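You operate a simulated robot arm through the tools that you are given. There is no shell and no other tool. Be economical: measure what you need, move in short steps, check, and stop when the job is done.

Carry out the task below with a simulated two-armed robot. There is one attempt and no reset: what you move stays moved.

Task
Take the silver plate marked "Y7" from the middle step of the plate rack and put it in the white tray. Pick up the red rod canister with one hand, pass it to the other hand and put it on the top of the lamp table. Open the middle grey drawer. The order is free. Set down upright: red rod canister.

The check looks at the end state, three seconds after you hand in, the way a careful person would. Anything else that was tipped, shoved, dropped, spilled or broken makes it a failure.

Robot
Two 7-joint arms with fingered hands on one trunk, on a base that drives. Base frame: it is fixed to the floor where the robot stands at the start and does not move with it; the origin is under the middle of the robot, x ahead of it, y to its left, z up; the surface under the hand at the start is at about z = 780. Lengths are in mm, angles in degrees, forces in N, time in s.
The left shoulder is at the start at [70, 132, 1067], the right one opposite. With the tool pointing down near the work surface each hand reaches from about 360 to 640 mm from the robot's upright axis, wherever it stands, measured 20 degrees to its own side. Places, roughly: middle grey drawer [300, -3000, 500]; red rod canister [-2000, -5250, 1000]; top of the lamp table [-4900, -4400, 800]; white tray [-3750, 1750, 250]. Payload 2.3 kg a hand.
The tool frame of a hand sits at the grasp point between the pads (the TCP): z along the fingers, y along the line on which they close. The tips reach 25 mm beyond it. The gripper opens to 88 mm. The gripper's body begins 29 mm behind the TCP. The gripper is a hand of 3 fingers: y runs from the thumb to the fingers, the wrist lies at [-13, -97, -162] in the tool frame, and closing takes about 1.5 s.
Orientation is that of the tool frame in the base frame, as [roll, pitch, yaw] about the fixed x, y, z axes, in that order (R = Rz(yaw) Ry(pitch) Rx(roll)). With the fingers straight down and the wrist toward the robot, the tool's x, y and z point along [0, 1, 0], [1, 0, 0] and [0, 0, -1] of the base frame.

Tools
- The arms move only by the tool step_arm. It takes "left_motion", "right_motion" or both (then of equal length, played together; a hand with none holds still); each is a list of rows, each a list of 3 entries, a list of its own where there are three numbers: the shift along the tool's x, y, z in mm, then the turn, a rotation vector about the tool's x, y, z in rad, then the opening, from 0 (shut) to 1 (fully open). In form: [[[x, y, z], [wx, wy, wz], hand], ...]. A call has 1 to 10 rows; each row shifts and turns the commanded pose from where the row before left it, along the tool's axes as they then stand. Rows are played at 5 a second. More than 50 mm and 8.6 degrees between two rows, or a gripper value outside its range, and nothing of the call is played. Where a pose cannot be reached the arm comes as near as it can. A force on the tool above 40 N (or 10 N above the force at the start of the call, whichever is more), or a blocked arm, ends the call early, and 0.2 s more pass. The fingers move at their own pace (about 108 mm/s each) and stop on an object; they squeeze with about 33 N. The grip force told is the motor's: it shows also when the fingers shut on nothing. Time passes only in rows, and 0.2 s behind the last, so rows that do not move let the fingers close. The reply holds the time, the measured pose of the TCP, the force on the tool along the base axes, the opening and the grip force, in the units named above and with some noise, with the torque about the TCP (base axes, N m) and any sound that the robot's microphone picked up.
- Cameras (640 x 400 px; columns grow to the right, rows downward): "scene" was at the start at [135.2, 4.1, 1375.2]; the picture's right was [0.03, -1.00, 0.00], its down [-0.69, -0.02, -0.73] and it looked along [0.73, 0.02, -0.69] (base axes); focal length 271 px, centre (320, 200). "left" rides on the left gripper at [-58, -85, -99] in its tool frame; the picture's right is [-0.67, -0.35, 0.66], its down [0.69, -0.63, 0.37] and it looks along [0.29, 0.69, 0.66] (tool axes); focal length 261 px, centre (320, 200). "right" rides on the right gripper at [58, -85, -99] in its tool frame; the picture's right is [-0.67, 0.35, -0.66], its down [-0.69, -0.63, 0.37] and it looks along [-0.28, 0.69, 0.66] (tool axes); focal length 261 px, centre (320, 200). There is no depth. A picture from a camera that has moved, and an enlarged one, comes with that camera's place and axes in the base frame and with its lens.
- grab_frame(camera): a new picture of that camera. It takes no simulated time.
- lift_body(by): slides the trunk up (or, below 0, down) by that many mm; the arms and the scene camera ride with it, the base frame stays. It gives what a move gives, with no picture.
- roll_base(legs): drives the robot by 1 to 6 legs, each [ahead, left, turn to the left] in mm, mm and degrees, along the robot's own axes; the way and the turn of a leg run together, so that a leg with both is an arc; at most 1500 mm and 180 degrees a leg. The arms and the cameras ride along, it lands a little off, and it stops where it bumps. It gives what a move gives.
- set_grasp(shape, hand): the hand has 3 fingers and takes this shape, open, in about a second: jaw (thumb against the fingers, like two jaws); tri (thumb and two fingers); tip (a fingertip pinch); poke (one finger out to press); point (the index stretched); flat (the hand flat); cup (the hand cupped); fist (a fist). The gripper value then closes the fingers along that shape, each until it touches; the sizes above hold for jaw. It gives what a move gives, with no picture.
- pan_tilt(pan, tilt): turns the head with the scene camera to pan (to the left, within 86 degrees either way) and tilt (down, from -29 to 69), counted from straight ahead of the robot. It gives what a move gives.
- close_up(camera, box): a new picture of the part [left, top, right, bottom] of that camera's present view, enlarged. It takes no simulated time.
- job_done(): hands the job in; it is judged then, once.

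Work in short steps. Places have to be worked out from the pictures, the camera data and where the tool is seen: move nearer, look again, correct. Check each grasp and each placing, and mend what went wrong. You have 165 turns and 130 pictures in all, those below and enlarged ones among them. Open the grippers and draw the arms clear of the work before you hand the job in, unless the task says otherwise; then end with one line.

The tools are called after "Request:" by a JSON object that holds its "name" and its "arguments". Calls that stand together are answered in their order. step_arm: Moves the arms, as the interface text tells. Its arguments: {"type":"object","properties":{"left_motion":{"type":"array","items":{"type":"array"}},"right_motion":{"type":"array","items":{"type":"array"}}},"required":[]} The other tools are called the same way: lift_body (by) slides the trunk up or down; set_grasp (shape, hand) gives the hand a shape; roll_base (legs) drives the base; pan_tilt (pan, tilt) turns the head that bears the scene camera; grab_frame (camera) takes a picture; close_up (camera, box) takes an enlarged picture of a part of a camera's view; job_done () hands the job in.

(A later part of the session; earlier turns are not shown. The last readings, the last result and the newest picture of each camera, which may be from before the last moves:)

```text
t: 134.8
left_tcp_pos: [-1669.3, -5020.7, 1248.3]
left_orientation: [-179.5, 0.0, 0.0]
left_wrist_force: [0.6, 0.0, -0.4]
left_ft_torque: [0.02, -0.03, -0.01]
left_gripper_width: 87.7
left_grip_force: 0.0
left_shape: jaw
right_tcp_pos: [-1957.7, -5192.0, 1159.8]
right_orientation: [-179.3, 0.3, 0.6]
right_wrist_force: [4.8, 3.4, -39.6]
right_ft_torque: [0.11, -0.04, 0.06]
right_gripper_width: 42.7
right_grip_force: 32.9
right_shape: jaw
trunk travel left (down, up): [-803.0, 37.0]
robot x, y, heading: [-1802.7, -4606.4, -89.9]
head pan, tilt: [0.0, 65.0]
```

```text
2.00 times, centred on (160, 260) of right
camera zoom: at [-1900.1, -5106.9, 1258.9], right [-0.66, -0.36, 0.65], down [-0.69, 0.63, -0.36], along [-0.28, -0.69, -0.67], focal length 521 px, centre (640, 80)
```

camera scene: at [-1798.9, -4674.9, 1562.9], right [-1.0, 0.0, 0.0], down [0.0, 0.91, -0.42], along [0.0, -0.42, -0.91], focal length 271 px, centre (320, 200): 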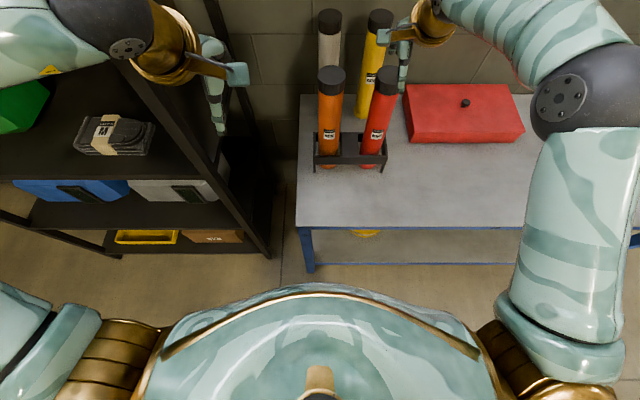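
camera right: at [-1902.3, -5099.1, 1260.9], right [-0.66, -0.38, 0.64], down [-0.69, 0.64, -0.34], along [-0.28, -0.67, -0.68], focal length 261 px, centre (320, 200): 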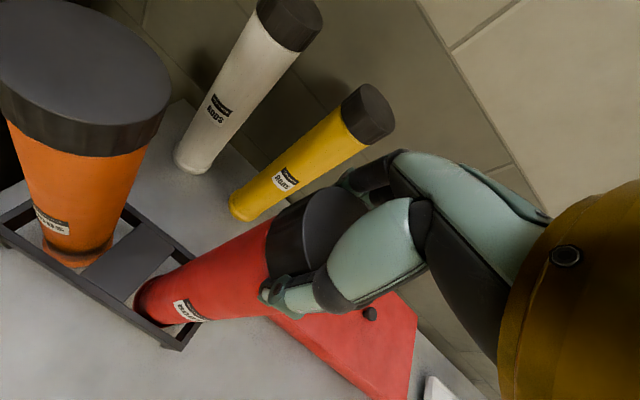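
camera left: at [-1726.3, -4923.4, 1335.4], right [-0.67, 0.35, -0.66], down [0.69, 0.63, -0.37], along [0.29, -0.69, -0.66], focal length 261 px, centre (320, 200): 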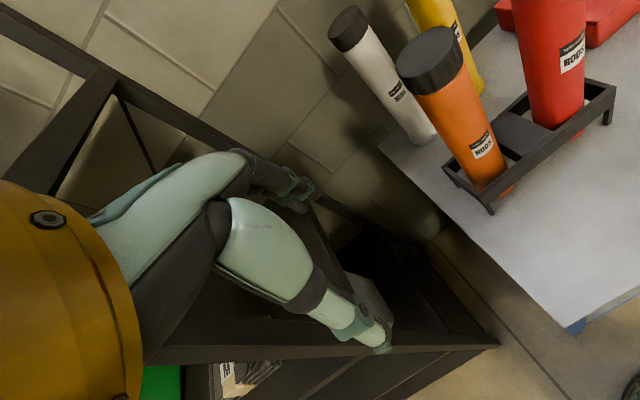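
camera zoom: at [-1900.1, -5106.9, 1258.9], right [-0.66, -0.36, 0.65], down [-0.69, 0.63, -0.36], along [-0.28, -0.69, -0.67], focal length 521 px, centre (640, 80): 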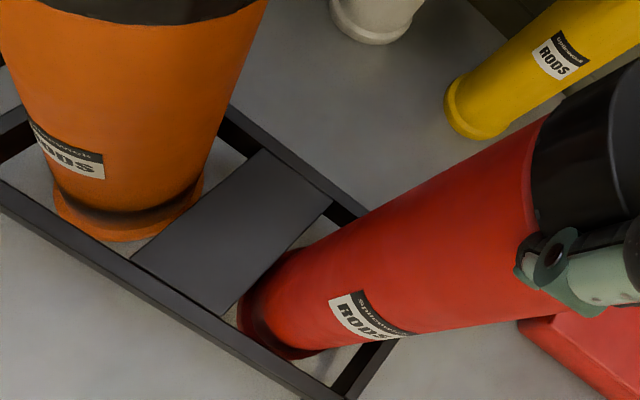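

Blocked again at the same height. From the wrist view the foot sits ~7 mm too far left and ~7 mm too near me in the hole. I relieve, shift, and retry.

Request:
{"name": "lift_body", "arguments": {"by": -15}}

Request:
{"name": "step_arm", "arguments": {"right_motion": [[[-3, 3, 0], [0, 0, 0], 0], [[-4, 4, 0], [0, 0, 0], 0], [[0, 0, 0], [0, 0, 0], 0], [[0, 0, 0], [0, 0, 0], 0]]}}

Request:
{"name": "close_up", "arguments": {"camera": "right", "box": [60, 200, 300, 380]}}

Request:
{"name": "close_up", "arguments": {"camera": "left", "box": [440, 0, 640, 220]}}

```text
t: 135.4
left_tcp_pos: [-1668.7, -5008.7, 1237.4]
left_orientation: [179.9, 0.1, 0.0]
left_wrist_force: [-0.6, -0.2, 0.5]
left_ft_torque: [-0.02, 0.01, 0.04]
left_gripper_width: 87.7
left_grip_force: 0.0
left_shape: jaw
right_tcp_pos: [-1958.3, -5184.0, 1155.8]
right_orientation: [179.3, 0.2, 0.3]
right_wrist_force: [-0.4, 0.1, -2.3]
right_ft_torque: [-0.03, -0.01, 0.06]
right_gripper_width: 41.6
right_grip_force: 33.0
right_shape: jaw
trunk travel left (down, up): [-788.0, 52.0]
robot x, y, heading: [-1805.8, -4608.6, -89.9]
head pan, tilt: [0.0, 65.0]
```

```text
t: 136.4
left_tcp_pos: [-1667.9, -5009.5, 1236.1]
left_orientation: [180.0, -0.1, 0.0]
left_wrist_force: [-0.1, -0.2, -0.2]
left_ft_torque: [-0.05, -0.01, -0.01]
left_gripper_width: 87.3
left_grip_force: 0.1
left_shape: jaw
right_tcp_pos: [-1966.0, -5191.8, 1153.3]
right_orientation: [179.6, 0.4, 0.6]
right_wrist_force: [0.4, 1.1, -2.2]
right_ft_torque: [-0.01, 0.0, 0.02]
right_gripper_width: 41.4
right_grip_force: 32.4
right_shape: jaw
trunk travel left (down, up): [-788.0, 52.0]
robot x, y, heading: [-1800.8, -4607.3, -90.0]
head pan, tilt: [0.0, 65.0]
```

```text
2.22 times, centred on (180, 290) of right
camera zoom: at [-1908.1, -5104.7, 1250.8], right [-0.66, -0.35, 0.66], down [-0.69, 0.62, -0.37], along [-0.28, -0.7, -0.65], focal length 579 px, centre (631, 0)
```

zoom: 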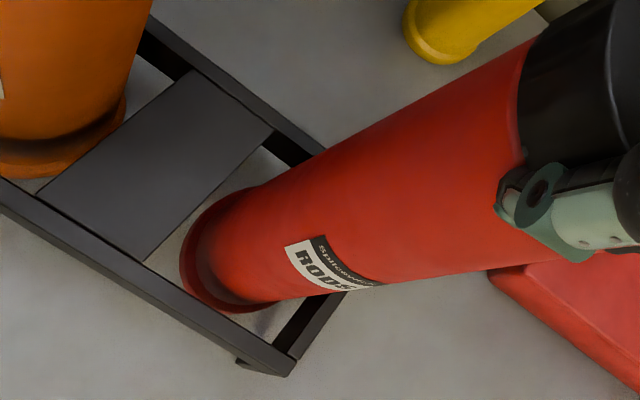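

```text
1.82 times, centred on (540, 110) of left
camera zoom: at [-1726.2, -4922.8, 1335.4], right [-0.67, 0.35, -0.66], down [0.69, 0.63, -0.37], along [0.29, -0.69, -0.66], focal length 474 px, centre (-80, 364)
```

zoom: 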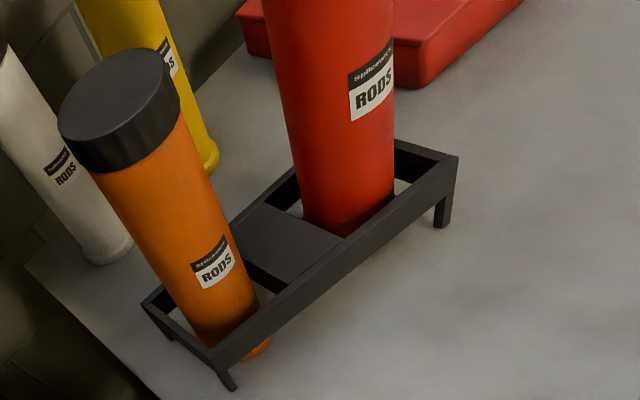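

Now the whole foot is visible in the hole, still close to the front bar. Shift another 4 mm away and lift 15 mm.

Request:
{"name": "step_arm", "arguments": {"right_motion": [[[0, 4, 0], [0, 0, 0], 0], [[0, 0, -4], [0, 0, 0], 0], [[0, 0, -4], [0, 0, 0], 0], [[0, 0, -4], [0, 0, 0], 0], [[0, 0, 0], [0, 0, 0], 0]]}}

Request:
{"name": "close_up", "arguments": {"camera": "right", "box": [60, 200, 300, 380]}}

```text
t: 137.6
left_tcp_pos: [-1669.0, -5010.0, 1237.1]
left_orientation: [-179.9, 0.0, 0.0]
left_wrist_force: [1.1, 0.2, -0.7]
left_ft_torque: [0.0, 0.01, 0.0]
left_gripper_width: 87.6
left_grip_force: 0.2
left_shape: jaw
right_tcp_pos: [-1966.7, -5195.3, 1165.4]
right_orientation: [179.6, 0.3, 0.6]
right_wrist_force: [-0.1, 0.3, -2.1]
right_ft_torque: [-0.03, 0.01, -0.02]
right_gripper_width: 41.2
right_grip_force: 32.5
right_shape: jaw
trunk travel left (down, up): [-788.0, 52.0]
robot x, y, heading: [-1799.6, -4610.5, -89.6]
head pan, tilt: [0.0, 65.0]
```

```text
2.22 times, centred on (180, 290) of right
camera zoom: at [-1907.6, -5108.2, 1262.7], right [-0.66, -0.35, 0.66], down [-0.69, 0.62, -0.37], along [-0.28, -0.7, -0.65], focal length 579 px, centre (631, 0)
```

zoom: 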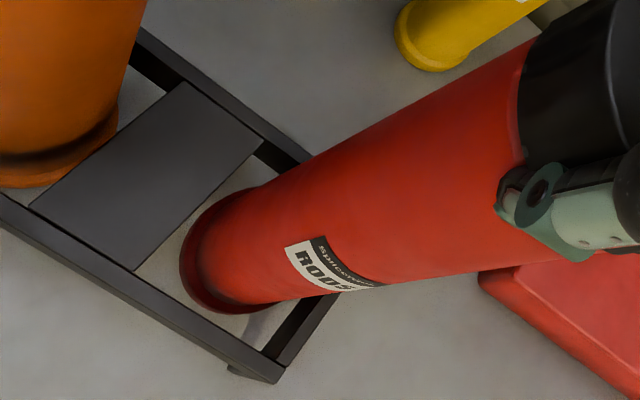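

It now rises freely (only ~2 N weight). Continue up.

Request:
{"name": "lift_body", "arguments": {"by": 50}}

Request:
{"name": "close_up", "arguments": {"camera": "right", "box": [60, 200, 300, 380]}}

```text
t: 138.5
left_tcp_pos: [-1667.7, -5010.2, 1285.9]
left_orientation: [180.0, 0.1, 0.0]
left_wrist_force: [-0.6, 0.2, 0.2]
left_ft_torque: [0.0, -0.04, 0.01]
left_gripper_width: 87.9
left_grip_force: 0.0
left_shape: jaw
right_tcp_pos: [-1966.0, -5194.7, 1214.0]
right_orientation: [179.6, 0.2, 0.5]
right_wrist_force: [-0.2, 0.5, -2.1]
right_ft_torque: [0.0, 0.03, 0.0]
right_gripper_width: 41.1
right_grip_force: 32.8
right_shape: jaw
trunk travel left (down, up): [-838.0, 2.0]
robot x, y, heading: [-1802.9, -4610.3, -90.0]
head pan, tilt: [0.0, 65.0]
```

```text
2.22 times, centred on (180, 290) of right
camera zoom: at [-1907.6, -5108.4, 1312.6], right [-0.66, -0.35, 0.66], down [-0.69, 0.62, -0.37], along [-0.28, -0.7, -0.66], focal length 579 px, centre (631, 0)
```

zoom: 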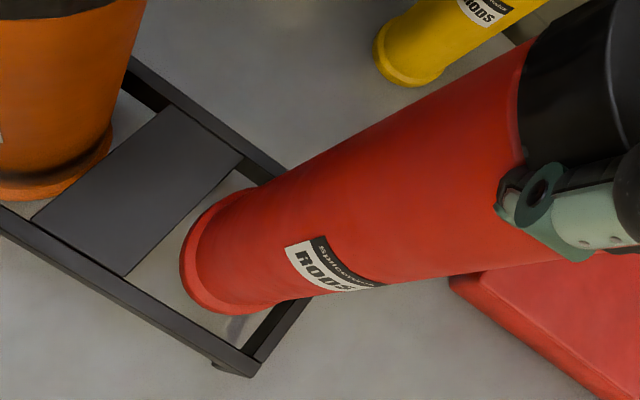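

Bottom is around rack height. I raise further with the arm, 35 mm.

Request:
{"name": "step_arm", "arguments": {"right_motion": [[[0, 0, -9], [0, 0, 0], 0], [[0, 0, -9], [0, 0, 0], 0], [[0, 0, -9], [0, 0, 0], 0], [[0, 0, -8], [0, 0, 0], 0], [[0, 0, 0], [0, 0, 0], 0]]}}

Request:
{"name": "grab_frame", "arguments": {"camera": "right"}}

Request:
{"name": "close_up", "arguments": {"camera": "scene", "box": [300, 20, 480, 180]}}

Request:
{"name": "close_up", "arguments": {"camera": "left", "box": [440, 0, 640, 220]}}

```text
t: 139.7
left_tcp_pos: [-1668.4, -5010.1, 1285.7]
left_orientation: [180.0, -0.1, 0.0]
left_wrist_force: [0.0, -0.7, -0.7]
left_ft_torque: [-0.04, 0.0, 0.0]
left_gripper_width: 87.4
left_grip_force: 0.0
left_shape: jaw
right_tcp_pos: [-1964.3, -5193.4, 1249.7]
right_orientation: [179.6, 0.2, 0.5]
right_wrist_force: [-0.3, -0.7, -2.6]
right_ft_torque: [-0.03, -0.04, -0.01]
right_gripper_width: 41.4
right_grip_force: 33.0
right_shape: jaw
trunk travel left (down, up): [-838.0, 2.0]
robot x, y, heading: [-1803.7, -4606.2, -89.9]
head pan, tilt: [0.0, 65.0]
```

```text
67 pictures are left
camera right: at [-1906.3, -5107.3, 1347.6], right [-0.66, -0.35, 0.66], down [-0.69, 0.62, -0.37], along [-0.28, -0.7, -0.65], focal length 261 px, centre (320, 200)
```

right: 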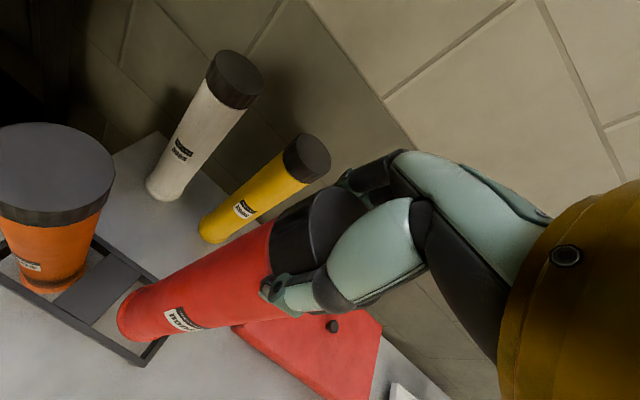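

```text
2.50 times, centred on (390, 100) of scene
camera zoom: at [-1798.9, -4718.1, 1560.7], right [-1.0, 0.0, 0.0], down [0.0, 0.91, -0.42], along [0.0, -0.42, -0.91], focal length 678 px, centre (145, 450)
```

zoom: 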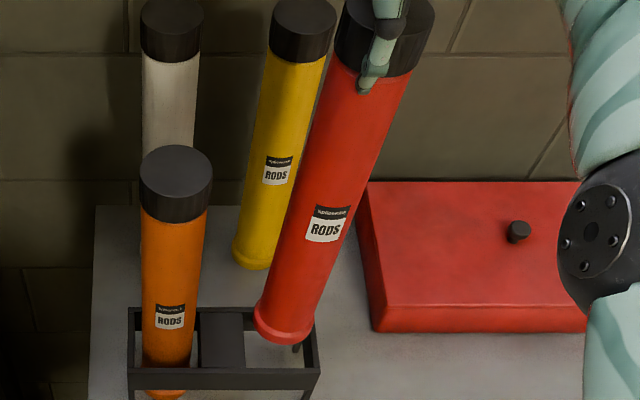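

```text
1.82 times, centred on (540, 110) of left
camera zoom: at [-1726.3, -4922.9, 1385.4], right [-0.67, 0.35, -0.66], down [0.69, 0.63, -0.37], along [0.29, -0.69, -0.66], focal length 474 px, centre (-80, 364)
```

zoom: 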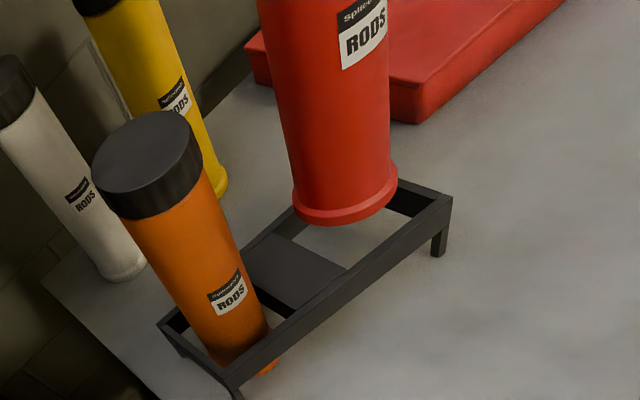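

The foot is above the rack (z≈883 vs ≈865). I raise 15 mm more and roll straight back.

Request:
{"name": "step_arm", "arguments": {"right_motion": [[[0, 0, -8], [0, 0, 0], 0], [[0, 0, -8], [0, 0, 0], 0], [[0, 0, 0], [0, 0, 0], 0]]}}

Request:
{"name": "roll_base", "arguments": {"legs": [[-120, 0, 0]]}}

Request:
{"name": "grab_frame", "arguments": {"camera": "scene"}}

```text
t: 140.5
left_tcp_pos: [-1668.6, -5010.8, 1288.1]
left_orientation: [-180.0, 0.0, 0.1]
left_wrist_force: [-0.3, -0.3, -0.2]
left_ft_torque: [0.0, 0.01, 0.0]
left_gripper_width: 87.6
left_grip_force: 0.1
left_shape: jaw
right_tcp_pos: [-1964.5, -5192.7, 1265.4]
right_orientation: [179.6, 0.2, 0.5]
right_wrist_force: [-0.4, 0.5, -2.2]
right_ft_torque: [0.0, -0.05, -0.01]
right_gripper_width: 41.1
right_grip_force: 33.2
right_shape: jaw
trunk travel left (down, up): [-838.0, 2.0]
robot x, y, heading: [-1800.2, -4609.0, -89.9]
head pan, tilt: [0.0, 65.0]
```

```text
t: 141.8
left_tcp_pos: [-1667.4, -4897.2, 1284.7]
left_orientation: [-179.6, 0.0, 0.2]
left_wrist_force: [-0.3, -0.1, -0.7]
left_ft_torque: [-0.01, 0.02, 0.0]
left_gripper_width: 87.7
left_grip_force: 0.1
left_shape: jaw
right_tcp_pos: [-1963.3, -5081.1, 1261.9]
right_orientation: [179.9, 0.2, 0.7]
right_wrist_force: [-0.8, -0.4, -2.6]
right_ft_torque: [-0.06, -0.03, 0.03]
right_gripper_width: 41.1
right_grip_force: 32.9
right_shape: jaw
trunk travel left (down, up): [-838.0, 2.0]
robot x, y, heading: [-1803.4, -4490.0, -89.8]
head pan, tilt: [0.0, 65.0]
```

```text
64 pictures are left
camera scene: at [-1798.8, -4607.2, 1560.1], right [-1.0, 0.0, 0.0], down [0.0, 0.91, -0.42], along [0.0, -0.42, -0.91], focal length 271 px, centre (320, 200)
```

scene: 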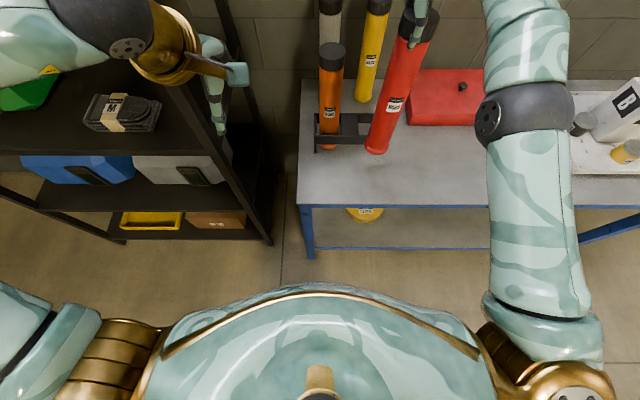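

Clear of the table items. I back off 550 mm more into open floor, then bring the canister toward the centre and lower the left hand for the handover.

Request:
{"name": "roll_base", "arguments": {"legs": [[-550, 0, 0]]}}

Request:
{"name": "step_arm", "arguments": {"right_motion": [[[15, -25, 0], [0, 0, 0], 0], [[15, -25, 0], [0, 0, 0], 0], [[15, -25, 0], [0, 0, 0], 0], [[15, -25, 0], [0, 0, 0], 0], [[15, -25, 0], [0, 0, 0], 0], [[15, -20, 0], [0, 0, 0], 0]], "left_motion": [[[20, 0, 30], [0, 0, 0], 1], [[20, 0, 30], [0, 0, 0], 1], [[20, 0, 30], [0, 0, 0], 1], [[20, 0, 30], [0, 0, 0], 1], [[10, 0, 30], [0, 0, 0], 1], [[0, 0, 20], [0, 0, 0], 1]]}}

```text
t: 144.9
left_tcp_pos: [-1671.1, -4351.4, 1285.2]
left_orientation: [-179.9, 0.0, -0.4]
left_wrist_force: [0.3, -0.7, 0.3]
left_ft_torque: [0.04, 0.0, 0.01]
left_gripper_width: 87.9
left_grip_force: 0.0
left_shape: jaw
right_tcp_pos: [-1968.6, -4532.1, 1264.0]
right_orientation: [179.7, 0.2, 0.0]
right_wrist_force: [0.9, 0.7, -3.0]
right_ft_torque: [-0.04, 0.01, -0.01]
right_gripper_width: 41.0
right_grip_force: 32.8
right_shape: jaw
trunk travel left (down, up): [-838.0, 2.0]
robot x, y, heading: [-1800.1, -3944.7, -90.0]
head pan, tilt: [0.0, 65.0]
```

```text
t: 146.3
left_tcp_pos: [-1578.0, -4350.7, 1117.4]
left_orientation: [179.9, 0.1, -0.5]
left_wrist_force: [0.4, 0.0, 0.4]
left_ft_torque: [0.0, 0.0, -0.03]
left_gripper_width: 87.5
left_grip_force: 0.0
left_shape: jaw
right_tcp_pos: [-1878.1, -4385.6, 1263.2]
right_orientation: [179.6, 0.2, 0.0]
right_wrist_force: [-0.6, 0.8, -2.5]
right_ft_torque: [0.0, 0.03, 0.01]
right_gripper_width: 40.8
right_grip_force: 33.3
right_shape: jaw
trunk travel left (down, up): [-838.0, 2.0]
robot x, y, heading: [-1802.6, -3944.0, -90.5]
head pan, tilt: [0.0, 65.0]
```

Now I rotate the left hand about its y axis so its fingers point to the robot's right.

Request:
{"name": "step_arm", "arguments": {"left_motion": [[[0, 4, 0], [0, -0.143, 0], 1], [[0, 4, 0], [0, -0.143, 0], 1], [[0, 4, 0], [0, -0.143, 0], 1], [[0, 4, 0], [0, -0.143, 0], 1], [[0, 4, 0], [0, -0.143, 0], 1], [[0, 4, 0], [0, -0.143, 0], 1], [[0, 4, 0], [0, -0.143, 0], 1], [[0, 4, 0], [0, -0.143, 0], 1], [[0, 2, 0], [0, -0.143, 0], 1], [[0, 0, 0], [0, -0.143, 0], 1]]}}

Request:
{"name": "step_arm", "arguments": {"left_motion": [[[0, 0, 0], [0, -0.141, 0], 1], [[0, 0, 0], [0, 0, 0], 1]]}}

Request:
{"name": "pan_tilt", "arguments": {"pan": 0, "tilt": 45}}

Request:
{"name": "grab_frame", "arguments": {"camera": "scene"}}

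Request:
{"name": "grab_frame", "arguments": {"camera": "left"}}

```text
t: 148.5
left_tcp_pos: [-1580.4, -4383.9, 1117.6]
left_orientation: [-179.8, 82.0, -0.2]
left_wrist_force: [-0.4, -0.5, -0.2]
left_ft_torque: [-0.01, 0.0, 0.0]
left_gripper_width: 87.9
left_grip_force: 0.1
left_shape: jaw
right_tcp_pos: [-1879.8, -4385.8, 1263.2]
right_orientation: [179.8, 0.3, -0.1]
right_wrist_force: [-0.2, -0.8, -1.6]
right_ft_torque: [-0.01, 0.0, 0.0]
right_gripper_width: 40.5
right_grip_force: 33.0
right_shape: jaw
trunk travel left (down, up): [-838.0, 2.0]
robot x, y, heading: [-1800.5, -3943.9, -90.4]
head pan, tilt: [0.0, 65.0]
```

```text
t: 149.1
left_tcp_pos: [-1580.1, -4384.6, 1116.1]
left_orientation: [-138.0, 89.9, 41.7]
left_wrist_force: [0.5, -0.1, -0.1]
left_ft_torque: [0.0, 0.01, 0.04]
left_gripper_width: 87.8
left_grip_force: 0.0
left_shape: jaw
right_tcp_pos: [-1879.2, -4385.9, 1262.4]
right_orientation: [179.6, 0.3, 0.0]
right_wrist_force: [-0.3, 0.0, -2.4]
right_ft_torque: [-0.02, -0.04, -0.03]
right_gripper_width: 40.5
right_grip_force: 32.8
right_shape: jaw
trunk travel left (down, up): [-838.0, 2.0]
robot x, y, heading: [-1798.5, -3945.2, -90.5]
head pan, tilt: [0.0, 65.0]
```

```text
t: 149.9
left_tcp_pos: [-1578.9, -4384.0, 1116.2]
left_orientation: [129.5, 89.9, -50.9]
left_wrist_force: [0.0, 0.6, 0.8]
left_ft_torque: [0.05, 0.03, 0.01]
left_gripper_width: 87.7
left_grip_force: 0.1
left_shape: jaw
right_tcp_pos: [-1880.6, -4385.9, 1263.5]
right_orientation: [179.6, 0.3, 0.0]
right_wrist_force: [-0.6, 0.4, -2.4]
right_ft_torque: [-0.03, 0.01, 0.03]
right_gripper_width: 40.5
right_grip_force: 33.2
right_shape: jaw
trunk travel left (down, up): [-838.0, 2.0]
robot x, y, heading: [-1799.2, -3945.3, -90.4]
head pan, tilt: [0.0, 45.0]
```

```text
63 pictures are left
camera scene: at [-1798.8, -4076.7, 1585.7], right [-1.0, 0.01, 0.0], down [0.0, 0.71, -0.71], along [-0.01, -0.71, -0.71], focal length 271 px, centre (320, 200)
```

scene: 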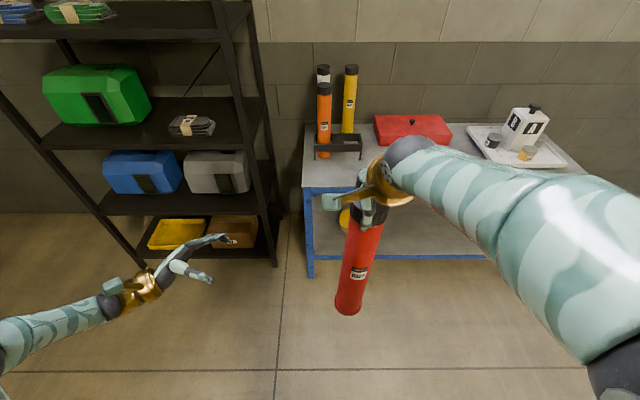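

```text
62 pictures are left
camera left: at [-1480.3, -4298.1, 1174.0], right [-0.65, 0.35, 0.67], down [-0.36, 0.63, -0.69], along [-0.67, -0.69, -0.29], focal length 261 px, centre (320, 200)
```

left: 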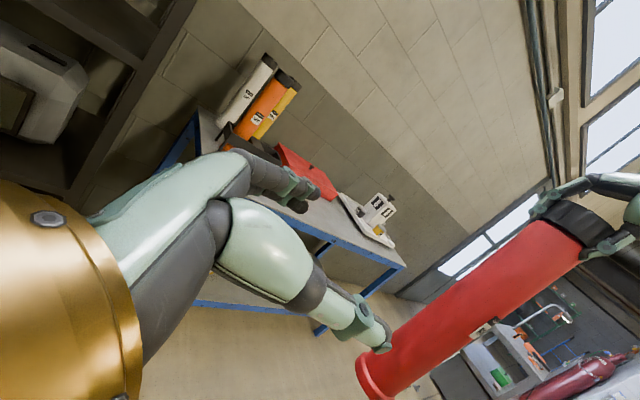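

The handover geometry looks good; the tube hangs near (-1879, -4379) at left-hand height. I advance the left hand 230 mm along its fingers and check.

Request:
{"name": "step_arm", "arguments": {"left_motion": [[[0, -2, 40], [0, 0, 0], 1], [[0, -2, 40], [0, 0, 0], 1], [[0, 0, 40], [0, 0, 0], 1], [[0, 0, 40], [0, 0, 0], 1], [[0, 0, 40], [0, 0, 0], 1], [[0, 0, 30], [0, 0, 0], 1], [[0, 0, 0], [0, 0, 0], 1]]}}

Request:
{"name": "grab_frame", "arguments": {"camera": "left"}}

Request:
{"name": "close_up", "arguments": {"camera": "scene", "box": [220, 140, 460, 340]}}

```text
t: 151.5
left_tcp_pos: [-1810.3, -4378.5, 1114.4]
left_orientation: [-164.9, 89.9, 14.7]
left_wrist_force: [0.0, 0.4, -0.4]
left_ft_torque: [0.03, 0.02, 0.03]
left_gripper_width: 87.4
left_grip_force: 0.1
left_shape: jaw
right_tcp_pos: [-1879.6, -4385.3, 1263.7]
right_orientation: [179.5, 0.4, 0.0]
right_wrist_force: [0.7, -0.2, -1.7]
right_ft_torque: [-0.05, -0.04, -0.01]
right_gripper_width: 40.4
right_grip_force: 33.4
right_shape: jaw
trunk travel left (down, up): [-838.0, 2.0]
robot x, y, heading: [-1799.4, -3945.2, -90.3]
head pan, tilt: [0.0, 45.0]
```

```text
61 pictures are left
camera left: at [-1710.3, -4291.1, 1171.8], right [-0.65, 0.35, 0.67], down [-0.36, 0.63, -0.69], along [-0.67, -0.69, -0.29], focal length 261 px, centre (320, 200)
```

left: 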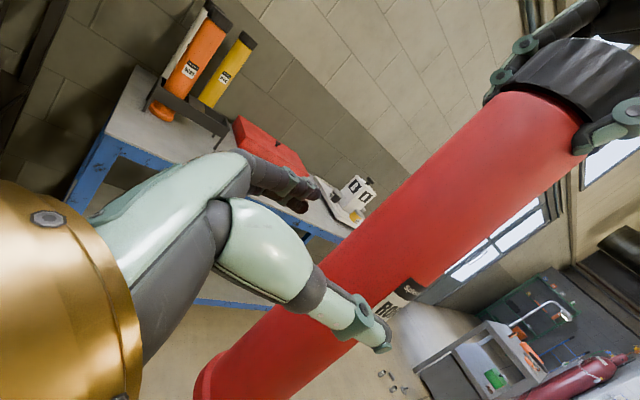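

```text
2.00 times, centred on (340, 240) of scene
camera zoom: at [-1798.5, -4076.8, 1585.7], right [-1.0, 0.01, 0.0], down [0.0, 0.71, -0.71], along [-0.01, -0.71, -0.71], focal length 542 px, centre (280, 120)
```

zoom: 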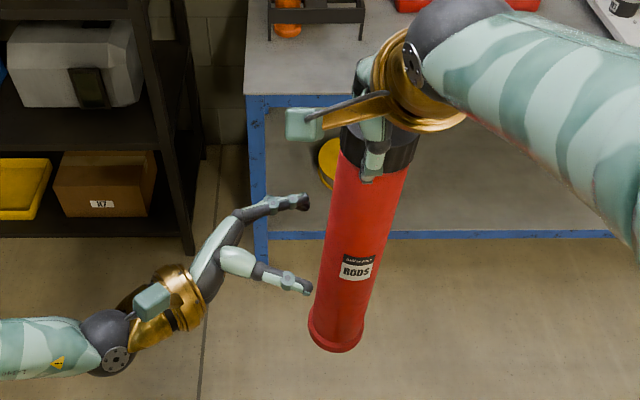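

Thumb and fingers straddle the tube's path evenly. Advance 60 mm more, then close.

Request:
{"name": "step_arm", "arguments": {"left_motion": [[[0, 0, 20], [0, 0, 0], 1], [[0, 0, 20], [0, 0, 0], 1], [[0, 0, 12], [0, 0, 0], 1], [[0, 0, 8], [0, 0, 0], 1], [[0, 0, 0], [0, 0, 0], 1]]}}

Request:
{"name": "grab_frame", "arguments": {"camera": "left"}}

```text
t: 152.7
left_tcp_pos: [-1871.2, -4376.4, 1115.2]
left_orientation: [62.0, 90.0, -118.4]
left_wrist_force: [-0.6, -0.4, 0.5]
left_ft_torque: [0.02, 0.01, -0.01]
left_gripper_width: 88.0
left_grip_force: 0.0
left_shape: jaw
right_tcp_pos: [-1879.3, -4386.5, 1262.4]
right_orientation: [179.6, 0.3, 0.0]
right_wrist_force: [0.2, -0.1, -2.8]
right_ft_torque: [-0.04, 0.03, -0.02]
right_gripper_width: 40.7
right_grip_force: 33.3
right_shape: jaw
trunk travel left (down, up): [-838.0, 2.0]
robot x, y, heading: [-1800.1, -3947.5, -90.2]
head pan, tilt: [0.0, 45.0]
```

```text
59 pictures are left
camera left: at [-1771.1, -4290.7, 1172.9], right [-0.65, 0.35, 0.67], down [-0.36, 0.63, -0.69], along [-0.67, -0.69, -0.29], focal length 261 px, centre (320, 200)
```

left: 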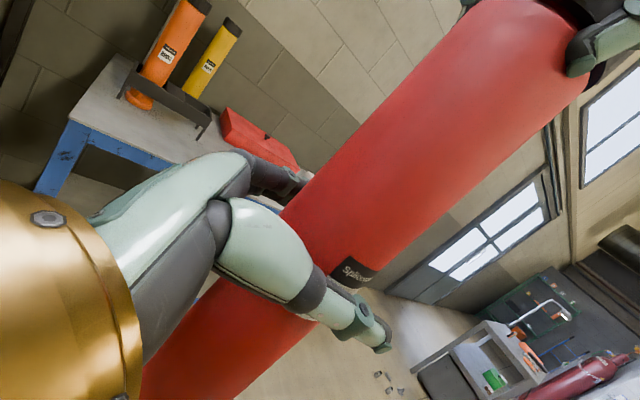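

The tube is between the left fingers. Close the left hand.

Request:
{"name": "step_arm", "arguments": {"left_motion": [[[0, 0, 3], [0, 0, 0], 0.6], [[0, 0, 0], [0, 0, 0], 0.2], [[0, 0, 0], [0, 0, 0], 0], [[0, 0, 0], [0, 0, 0], 0], [[0, 0, 0], [0, 0, 0], 0], [[0, 0, 0], [0, 0, 0], 0], [[0, 0, 0], [0, 0, 0], 0]]}}

Request:
{"name": "grab_frame", "arguments": {"camera": "left"}}

```text
t: 154.3
left_tcp_pos: [-1873.7, -4377.1, 1115.0]
left_orientation: [134.9, 89.8, -45.5]
left_wrist_force: [0.1, -0.1, -0.6]
left_ft_torque: [0.05, -0.02, 0.07]
left_gripper_width: 43.7
left_grip_force: 32.8
left_shape: jaw
right_tcp_pos: [-1880.2, -4386.1, 1262.7]
right_orientation: [179.6, 0.3, 0.0]
right_wrist_force: [0.3, 0.5, -0.8]
right_ft_torque: [-0.02, 0.02, -0.13]
right_gripper_width: 40.3
right_grip_force: 32.7
right_shape: jaw
trunk travel left (down, up): [-838.0, 2.0]
robot x, y, heading: [-1798.2, -3941.9, -90.5]
head pan, tilt: [0.0, 45.0]
```

```text
58 pictures are left
camera left: at [-1773.4, -4290.6, 1172.9], right [-0.65, 0.35, 0.67], down [-0.36, 0.63, -0.69], along [-0.67, -0.69, -0.29], focal length 261 px, centre (320, 200)
```

left: 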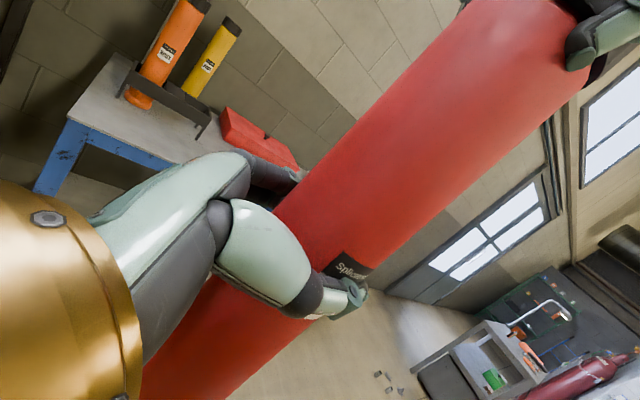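

Left hand holds (33 N). I open the right hand, then move it up slightly and off to the right.

Request:
{"name": "step_arm", "arguments": {"right_motion": [[[0, 0, 0], [0, 0, 0], 0.2], [[0, 0, 0], [0, 0, 0], 0.6], [[0, 0, 0], [0, 0, 0], 1], [[0, 0, 0], [0, 0, 0], 1], [[0, 0, 0], [0, 0, 0], 1]]}}

Request:
{"name": "grab_frame", "arguments": {"camera": "right"}}

```text
t: 155.5
left_tcp_pos: [-1873.1, -4376.6, 1115.9]
left_orientation: [163.2, 89.9, -17.2]
left_wrist_force: [0.2, -0.3, -0.1]
left_ft_torque: [0.04, -0.09, 0.02]
left_gripper_width: 43.5
left_grip_force: 33.5
left_shape: jaw
right_tcp_pos: [-1880.1, -4386.2, 1263.3]
right_orientation: [179.6, 0.2, -0.1]
right_wrist_force: [0.4, -0.6, 0.9]
right_ft_torque: [0.02, 0.02, 0.01]
right_gripper_width: 87.9
right_grip_force: 0.0
right_shape: jaw
trunk travel left (down, up): [-838.0, 2.0]
robot x, y, heading: [-1803.8, -3949.5, -90.3]
head pan, tilt: [0.0, 45.0]
```

```text
57 pictures are left
camera right: at [-1821.0, -4299.9, 1360.6], right [-0.67, -0.34, 0.66], down [-0.69, 0.63, -0.37], along [-0.29, -0.7, -0.65], focal length 261 px, centre (320, 200)
```

right: 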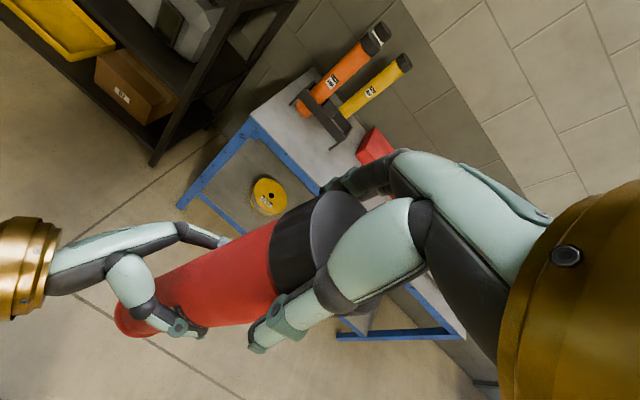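

Right is open. Move it up a bit, then sideways right 160 mm.

Request:
{"name": "step_arm", "arguments": {"right_motion": [[[0, 0, -10], [0, 0, 0], 1], [[-20, 0, -10], [0, 0, 0], 1], [[-40, 0, 0], [0, 0, 0], 1], [[-40, 0, 0], [0, 0, 0], 1], [[-40, 0, 0], [0, 0, 0], 1], [[0, 0, 0], [0, 0, 0], 1]]}}

Request:
{"name": "grab_frame", "arguments": {"camera": "scene"}}

```text
t: 156.9
left_tcp_pos: [-1873.7, -4376.9, 1115.3]
left_orientation: [-80.6, 89.9, 98.9]
left_wrist_force: [0.1, 0.2, -0.4]
left_ft_torque: [0.02, -0.03, 0.0]
left_gripper_width: 43.3
left_grip_force: 33.1
left_shape: jaw
right_tcp_pos: [-2022.5, -4385.7, 1286.4]
right_orientation: [179.6, 0.4, 0.0]
right_wrist_force: [0.8, -0.3, -0.2]
right_ft_torque: [0.0, -0.01, 0.02]
right_gripper_width: 87.5
right_grip_force: 0.1
right_shape: jaw
trunk travel left (down, up): [-838.0, 2.0]
robot x, y, heading: [-1802.0, -3945.0, -90.4]
head pan, tilt: [0.0, 45.0]
```

```text
56 pictures are left
camera scene: at [-1798.8, -4077.1, 1585.7], right [-1.0, 0.01, 0.0], down [0.0, 0.71, -0.71], along [-0.01, -0.71, -0.71], focal length 271 px, centre (320, 200)
```

scene: 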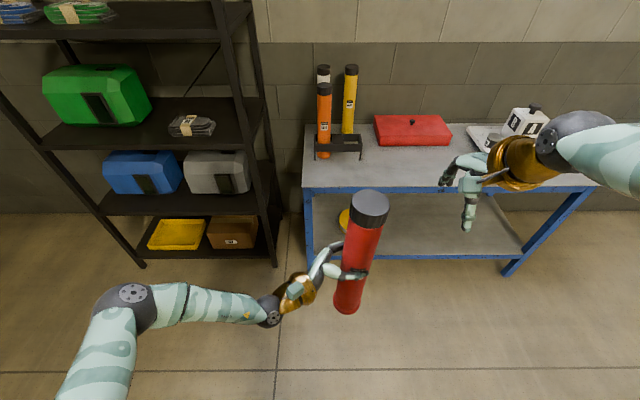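

Handover succeeded. I turn right 90° to face the lamp table and look.

Request:
{"name": "roll_base", "arguments": {"legs": [[-250, 0, 0], [0, 0, -89.6]]}}

Request:
{"name": "pan_tilt", "arguments": {"pan": 5, "tilt": 18}}

Request:
{"name": "grab_frame", "arguments": {"camera": "scene"}}

```text
t: 162.5
left_tcp_pos: [-2231.3, -3635.5, 1115.1]
left_orientation: [136.8, 89.9, -133.0]
left_wrist_force: [-0.8, 0.3, -2.6]
left_ft_torque: [-0.02, -0.06, -0.04]
left_gripper_width: 43.8
left_grip_force: 33.3
left_shape: jaw
right_tcp_pos: [-2241.0, -3485.8, 1286.7]
right_orientation: [179.6, 0.3, -89.3]
right_wrist_force: [-0.4, 0.1, -0.3]
right_ft_torque: [-0.02, -0.03, -0.03]
right_gripper_width: 87.8
right_grip_force: 0.0
right_shape: jaw
trunk travel left (down, up): [-838.0, 2.0]
robot x, y, heading: [-1800.8, -3704.1, -179.7]
head pan, tilt: [0.0, 45.0]
```

```text
t: 163.4
left_tcp_pos: [-2231.9, -3634.9, 1115.5]
left_orientation: [-174.6, 89.9, -84.3]
left_wrist_force: [0.3, 0.0, -3.0]
left_ft_torque: [0.02, 0.01, -0.02]
left_gripper_width: 43.4
left_grip_force: 33.0
left_shape: jaw
right_tcp_pos: [-2241.6, -3485.7, 1287.4]
right_orientation: [179.6, 0.2, -89.2]
right_wrist_force: [-0.5, 0.8, -0.3]
right_ft_torque: [0.02, 0.03, 0.02]
right_gripper_width: 87.9
right_grip_force: 0.0
right_shape: jaw
trunk travel left (down, up): [-838.0, 2.0]
robot x, y, heading: [-1800.8, -3701.8, -179.7]
head pan, tilt: [5.0, 18.0]
```

```text
55 pictures are left
camera scene: at [-1940.6, -3709.1, 1627.6], right [-0.09, 1.0, 0.0], down [0.31, 0.03, -0.95], along [-0.95, -0.09, -0.31], focal length 271 px, centre (320, 200)
```

scene: 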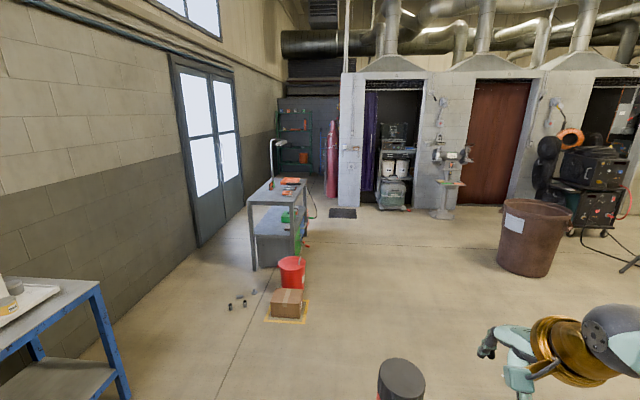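

Request:
{"name": "close_up", "arguments": {"camera": "scene", "box": [210, 120, 370, 330]}}

```text
1.90 times, centred on (290, 225) of scene
camera zoom: at [-1940.6, -3709.1, 1627.6], right [-0.09, 1.0, 0.0], down [0.31, 0.03, -0.95], along [-0.95, -0.09, -0.31], focal length 517 px, centre (377, 152)
```

zoom: 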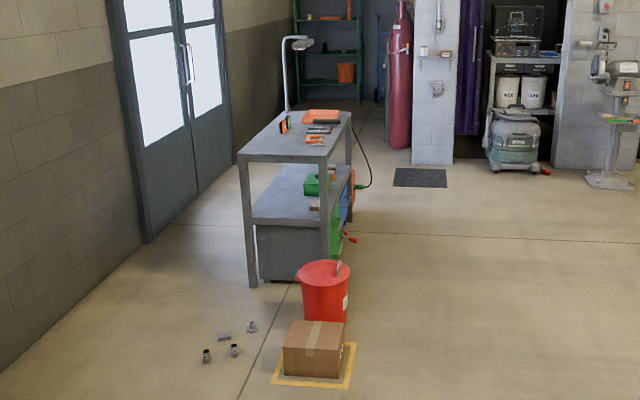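

The lamp table's long side (y≈-4200) faces open floor; its near half top is free. The bucket, box and bits block the end, so I approach from the +y side: drive to about (-4400, -3450), then turn to face -y.

Request:
{"name": "roll_base", "arguments": {"legs": [[1300, -125, 0], [1300, -125, 0], [0, 0, 89.7]]}}

Request:
{"name": "pan_tilt", "arguments": {"pan": 0, "tilt": 40}}

Request:
{"name": "grab_frame", "arguments": {"camera": "scene"}}

```text
t: 180.2
left_tcp_pos: [-4504.2, -3907.7, 1115.0]
left_orientation: [-178.0, 89.9, 2.6]
left_wrist_force: [-0.3, 0.9, -1.9]
left_ft_torque: [0.01, -0.01, 0.03]
left_gripper_width: 43.3
left_grip_force: 32.6
left_shape: jaw
right_tcp_pos: [-4654.0, -3920.1, 1286.8]
right_orientation: [179.6, 0.2, 1.1]
right_wrist_force: [0.7, -0.3, -0.1]
right_ft_torque: [-0.01, 0.0, 0.0]
right_gripper_width: 87.9
right_grip_force: 0.1
right_shape: jaw
trunk travel left (down, up): [-838.0, 2.0]
robot x, y, heading: [-4436.3, -3474.6, -89.6]
head pan, tilt: [5.0, 18.0]
```

```text
t: 181.0
left_tcp_pos: [-4505.2, -3908.2, 1114.3]
left_orientation: [-161.7, 89.9, 18.9]
left_wrist_force: [-0.1, 0.7, -2.1]
left_ft_torque: [0.0, 0.01, -0.02]
left_gripper_width: 43.4
left_grip_force: 32.9
left_shape: jaw
right_tcp_pos: [-4653.0, -3919.2, 1285.7]
right_orientation: [179.6, 0.3, 1.0]
right_wrist_force: [0.1, 0.6, 0.0]
right_ft_torque: [0.02, 0.01, 0.01]
right_gripper_width: 87.8
right_grip_force: 0.2
right_shape: jaw
trunk travel left (down, up): [-838.0, 2.0]
robot x, y, heading: [-4438.7, -3476.8, -89.3]
head pan, tilt: [0.0, 40.0]
```

```text
53 pictures are left
camera scene: at [-4435.3, -3610.7, 1593.1], right [-1.0, -0.01, 0.0], down [-0.01, 0.64, -0.77], along [0.01, -0.77, -0.64], focal length 271 px, centre (320, 200)
```

scene: 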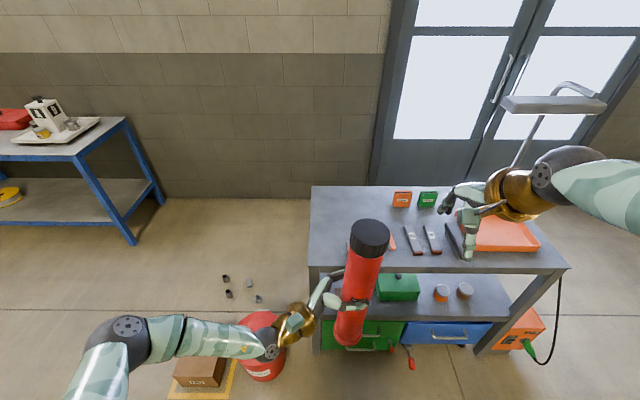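

Request:
{"name": "close_up", "arguments": {"camera": "scene", "box": [300, 170, 480, 290]}}

```text
3.33 times, centred on (390, 230) of scene
camera zoom: at [-4435.3, -3610.7, 1593.1], right [-1.0, -0.01, 0.0], down [-0.01, 0.64, -0.77], along [0.01, -0.77, -0.64], focal length 904 px, centre (87, 100)
```

zoom: 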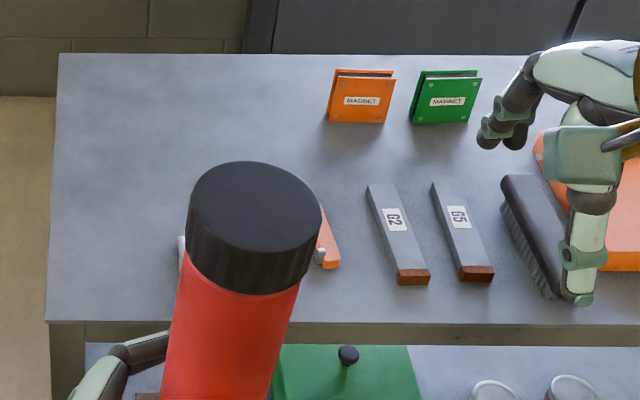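

A clamp-like tool lies at x -4533..-4720; the left front corner of the top is free. I'll set the canister at about (-4465, -4325). Shift the left hand 120 mm left first so the robot stands farther from the bucket, then approach.

Request:
{"name": "step_arm", "arguments": {"left_motion": [[[0, 0, -40], [0, 0, 0], 0], [[0, 0, -40], [0, 0, 0], 0], [[0, 0, -40], [0, 0, 0], 0], [[0, 0, 0], [0, 0, 0], 0]]}}

Request:
{"name": "roll_base", "arguments": {"legs": [[220, -80, 0]]}}

Request:
{"name": "grab_frame", "arguments": {"camera": "scene"}}

```text
t: 182.0
left_tcp_pos: [-4382.9, -3908.4, 1114.1]
left_orientation: [-158.5, 89.9, 22.0]
left_wrist_force: [0.2, -0.1, -2.6]
left_ft_torque: [0.01, -0.01, -0.02]
left_gripper_width: 42.9
left_grip_force: 32.7
left_shape: jaw
right_tcp_pos: [-4653.1, -3920.3, 1287.1]
right_orientation: [179.6, 0.2, 1.1]
right_wrist_force: [0.4, 0.4, -0.3]
right_ft_torque: [0.02, 0.01, -0.02]
right_gripper_width: 88.0
right_grip_force: 0.0
right_shape: jaw
trunk travel left (down, up): [-838.0, 2.0]
robot x, y, heading: [-4439.7, -3477.7, -89.3]
head pan, tilt: [0.0, 40.0]
```

```text
t: 183.8
left_tcp_pos: [-4461.2, -4122.2, 1116.0]
left_orientation: [101.3, 89.8, -78.1]
left_wrist_force: [0.2, 0.3, -1.2]
left_ft_torque: [0.01, -0.03, 0.0]
left_gripper_width: 43.0
left_grip_force: 32.8
left_shape: jaw
right_tcp_pos: [-4728.8, -4134.9, 1287.7]
right_orientation: [179.5, 0.3, 1.0]
right_wrist_force: [-0.2, 0.0, -0.3]
right_ft_torque: [-0.01, 0.01, 0.01]
right_gripper_width: 87.9
right_grip_force: 0.0
right_shape: jaw
trunk travel left (down, up): [-838.0, 2.0]
robot x, y, heading: [-4515.0, -3695.9, -89.4]
head pan, tilt: [0.0, 40.0]
```

```text
51 pictures are left
camera scene: at [-4510.6, -3825.1, 1593.4], right [-1.0, -0.01, 0.0], down [-0.01, 0.64, -0.77], along [0.01, -0.77, -0.64], focal length 271 px, centre (320, 200)
```

scene: 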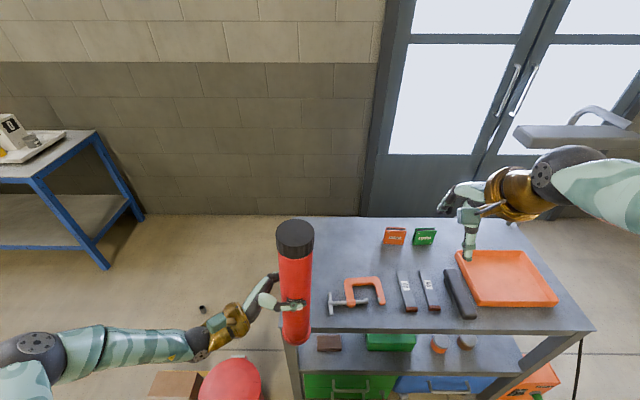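

Clear: clamp left end is at x≈-4527, the tube at -4461. I roll 105 mm ahead and extend the left hand 95 mm.

Request:
{"name": "roll_base", "arguments": {"legs": [[105, 0, 0]]}}

Request:
{"name": "step_arm", "arguments": {"left_motion": [[[0, 25, 0], [0, 0, 0], 0], [[0, 25, 0], [0, 0, 0], 0], [[0, 25, 0], [0, 0, 0], 0], [[0, 20, 0], [0, 0, 0], 0], [[0, 0, 0], [0, 0, 0], 0], [[0, 0, 0], [0, 0, 0], 0]]}}

Request:
{"name": "pan_tilt", "arguments": {"pan": 5, "tilt": 55}}

Request:
{"name": "grab_frame", "arguments": {"camera": "scene"}}

Request:
{"name": "grab_frame", "arguments": {"camera": "left"}}

```text
t: 184.9
left_tcp_pos: [-4459.5, -4226.1, 1116.0]
left_orientation: [104.9, 89.7, -74.5]
left_wrist_force: [0.8, 0.4, -2.5]
left_ft_torque: [0.03, -0.04, -0.03]
left_gripper_width: 42.9
left_grip_force: 33.1
left_shape: jaw
right_tcp_pos: [-4729.6, -4238.3, 1289.1]
right_orientation: [179.3, 0.4, 0.9]
right_wrist_force: [0.8, 1.2, 0.2]
right_ft_torque: [-0.03, -0.01, 0.02]
right_gripper_width: 88.0
right_grip_force: 0.1
right_shape: jaw
trunk travel left (down, up): [-838.0, 2.0]
robot x, y, heading: [-4514.0, -3799.6, -89.6]
head pan, tilt: [0.0, 40.0]
```

```text
t: 186.3
left_tcp_pos: [-4459.0, -4325.7, 1111.8]
left_orientation: [-131.8, 89.9, 48.7]
left_wrist_force: [0.0, 0.2, -1.0]
left_ft_torque: [0.01, 0.03, -0.02]
left_gripper_width: 42.9
left_grip_force: 33.1
left_shape: jaw
right_tcp_pos: [-4729.6, -4243.6, 1286.9]
right_orientation: [179.6, 0.4, 1.0]
right_wrist_force: [0.0, -0.9, -0.6]
right_ft_torque: [0.05, -0.03, 0.0]
right_gripper_width: 88.0
right_grip_force: 0.0
right_shape: jaw
trunk travel left (down, up): [-838.0, 2.0]
robot x, y, heading: [-4514.9, -3799.8, -89.4]
head pan, tilt: [0.0, 40.0]
```

```text
t: 187.1
left_tcp_pos: [-4459.1, -4327.0, 1112.3]
left_orientation: [169.6, 89.9, -10.0]
left_wrist_force: [-0.1, 0.2, -2.7]
left_ft_torque: [0.0, -0.02, 0.01]
left_gripper_width: 43.1
left_grip_force: 33.3
left_shape: jaw
right_tcp_pos: [-4728.2, -4245.2, 1288.4]
right_orientation: [179.6, 0.4, 1.0]
right_wrist_force: [0.9, 0.9, 0.0]
right_ft_torque: [0.0, 0.01, -0.01]
right_gripper_width: 87.4
right_grip_force: 0.1
right_shape: jaw
trunk travel left (down, up): [-838.0, 2.0]
robot x, y, heading: [-4515.3, -3800.3, -89.3]
head pan, tilt: [5.0, 55.0]
```

```text
50 pictures are left
camera scene: at [-4505.1, -3922.5, 1572.3], right [-1.0, -0.1, 0.0], down [-0.08, 0.82, -0.57], along [0.06, -0.57, -0.82], focal length 271 px, centre (320, 200)
```

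scene: 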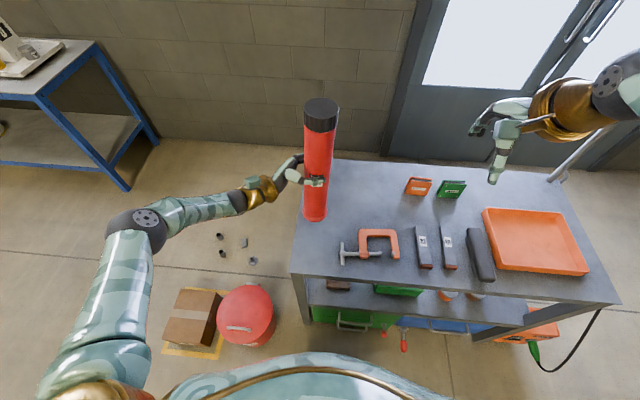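

```text
49 pictures are left
camera left: at [-4360.8, -4238.8, 1169.8], right [-0.66, 0.34, 0.67], down [-0.37, 0.63, -0.69], along [-0.65, -0.7, -0.29], focal length 261 px, centre (320, 200)
```

left: 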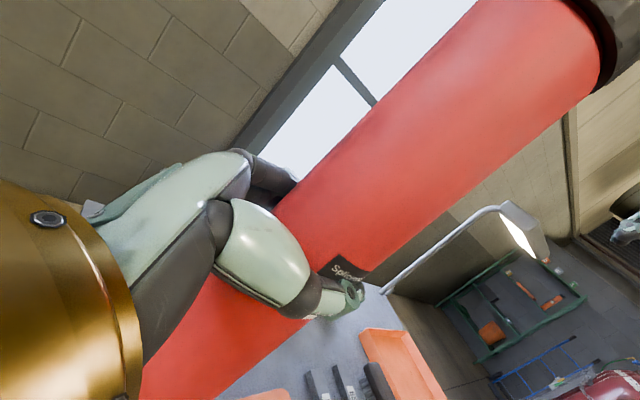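

The table's left edge is at x≈-4417 there, too near to the foot. I shift the robot 55 mm right and 40 mm ahead, and extend 20 mm, for a spot near (-4512, -4395).

Request:
{"name": "roll_base", "arguments": {"legs": [[40, -55, 0]]}}

Request:
{"name": "step_arm", "arguments": {"left_motion": [[[0, 10, 0], [0, 0, 0], 0], [[0, 10, 0], [0, 0, 0], 0], [[0, 0, 0], [0, 0, 0], 0], [[0, 0, 0], [0, 0, 0], 0]]}}

Request:
{"name": "lift_body", "arguments": {"by": -50}}

Request:
{"name": "grab_frame", "arguments": {"camera": "scene"}}

```text
t: 188.1
left_tcp_pos: [-4506.4, -4361.7, 1114.7]
left_orientation: [43.8, 89.4, -135.8]
left_wrist_force: [0.4, 0.2, -1.3]
left_ft_torque: [0.0, 0.03, 0.02]
left_gripper_width: 42.9
left_grip_force: 32.9
left_shape: jaw
right_tcp_pos: [-4775.6, -4278.1, 1290.0]
right_orientation: [179.3, 0.5, 1.1]
right_wrist_force: [0.8, -0.2, 0.5]
right_ft_torque: [-0.03, 0.02, 0.0]
right_gripper_width: 87.8
right_grip_force: 0.0
right_shape: jaw
trunk travel left (down, up): [-838.0, 2.0]
robot x, y, heading: [-4570.3, -3842.4, -89.5]
head pan, tilt: [5.0, 55.0]
```

```text
t: 189.1
left_tcp_pos: [-4513.4, -4386.8, 1110.6]
left_orientation: [-143.2, 89.8, 37.5]
left_wrist_force: [-0.3, 0.5, -2.3]
left_ft_torque: [0.0, -0.02, -0.02]
left_gripper_width: 42.9
left_grip_force: 33.3
left_shape: jaw
right_tcp_pos: [-4783.8, -4284.9, 1287.2]
right_orientation: [179.6, 0.2, 1.0]
right_wrist_force: [0.3, 0.2, 0.0]
right_ft_torque: [0.03, 0.01, -0.02]
right_gripper_width: 87.8
right_grip_force: 0.1
right_shape: jaw
trunk travel left (down, up): [-838.0, 2.0]
robot x, y, heading: [-4569.4, -3839.7, -89.5]
head pan, tilt: [5.0, 55.0]
```

```text
t: 190.0
left_tcp_pos: [-4513.7, -4385.7, 1062.2]
left_orientation: [170.7, 89.9, -8.9]
left_wrist_force: [0.9, -0.1, -1.4]
left_ft_torque: [0.04, -0.01, 0.02]
left_gripper_width: 42.7
left_grip_force: 32.6
left_shape: jaw
right_tcp_pos: [-4783.2, -4283.9, 1237.1]
right_orientation: [179.6, 0.2, 1.0]
right_wrist_force: [-0.3, 0.1, 0.6]
right_ft_torque: [0.02, 0.0, 0.01]
right_gripper_width: 88.0
right_grip_force: 0.1
right_shape: jaw
trunk travel left (down, up): [-788.0, 52.0]
robot x, y, heading: [-4568.5, -3839.7, -89.7]
head pan, tilt: [5.0, 55.0]
```

```text
48 pictures are left
camera scene: at [-4558.6, -3961.5, 1522.3], right [-1.0, -0.1, 0.0], down [-0.08, 0.82, -0.57], along [0.06, -0.57, -0.82], focal length 271 px, centre (320, 200)
```

scene: 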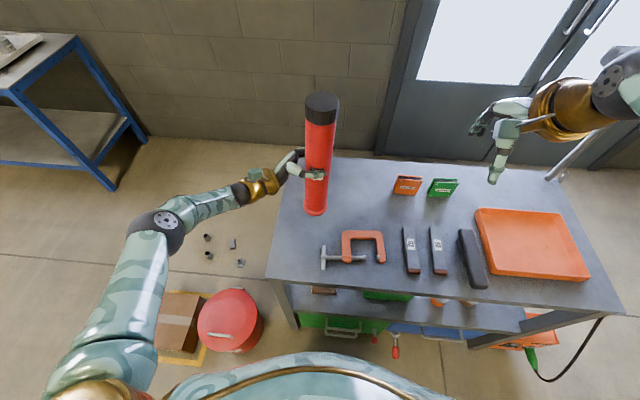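

The spot is clear and ~88 mm from the edge. I zoom in to judge the tube's tilt before setting down.

Request:
{"name": "close_up", "arguments": {"camera": "scene", "box": [260, 80, 380, 240]}}

Request:
{"name": "grab_frame", "arguments": {"camera": "right"}}

```text
2.50 times, centred on (320, 160) of scene
camera zoom: at [-4558.6, -3961.5, 1522.3], right [-1.0, -0.1, 0.0], down [-0.08, 0.82, -0.57], along [0.06, -0.57, -0.82], focal length 678 px, centre (320, 300)
```

zoom: 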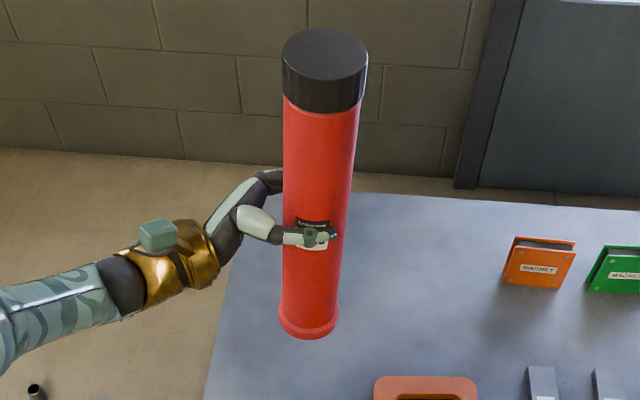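

```text
46 pictures are left
camera right: at [-4725.2, -4196.7, 1334.9], right [-0.66, -0.36, 0.66], down [-0.7, 0.61, -0.37], along [-0.28, -0.7, -0.65], focal length 261 px, centre (320, 200)
```

right: 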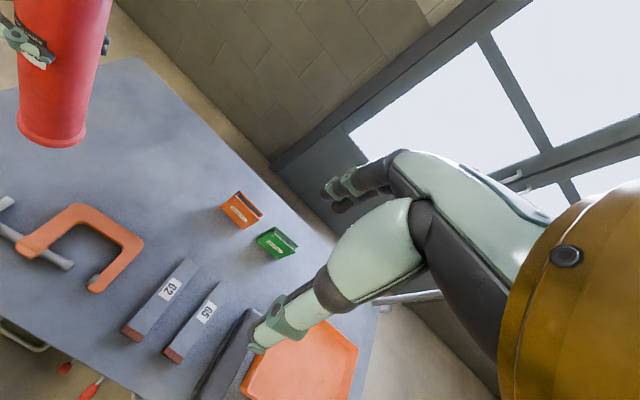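

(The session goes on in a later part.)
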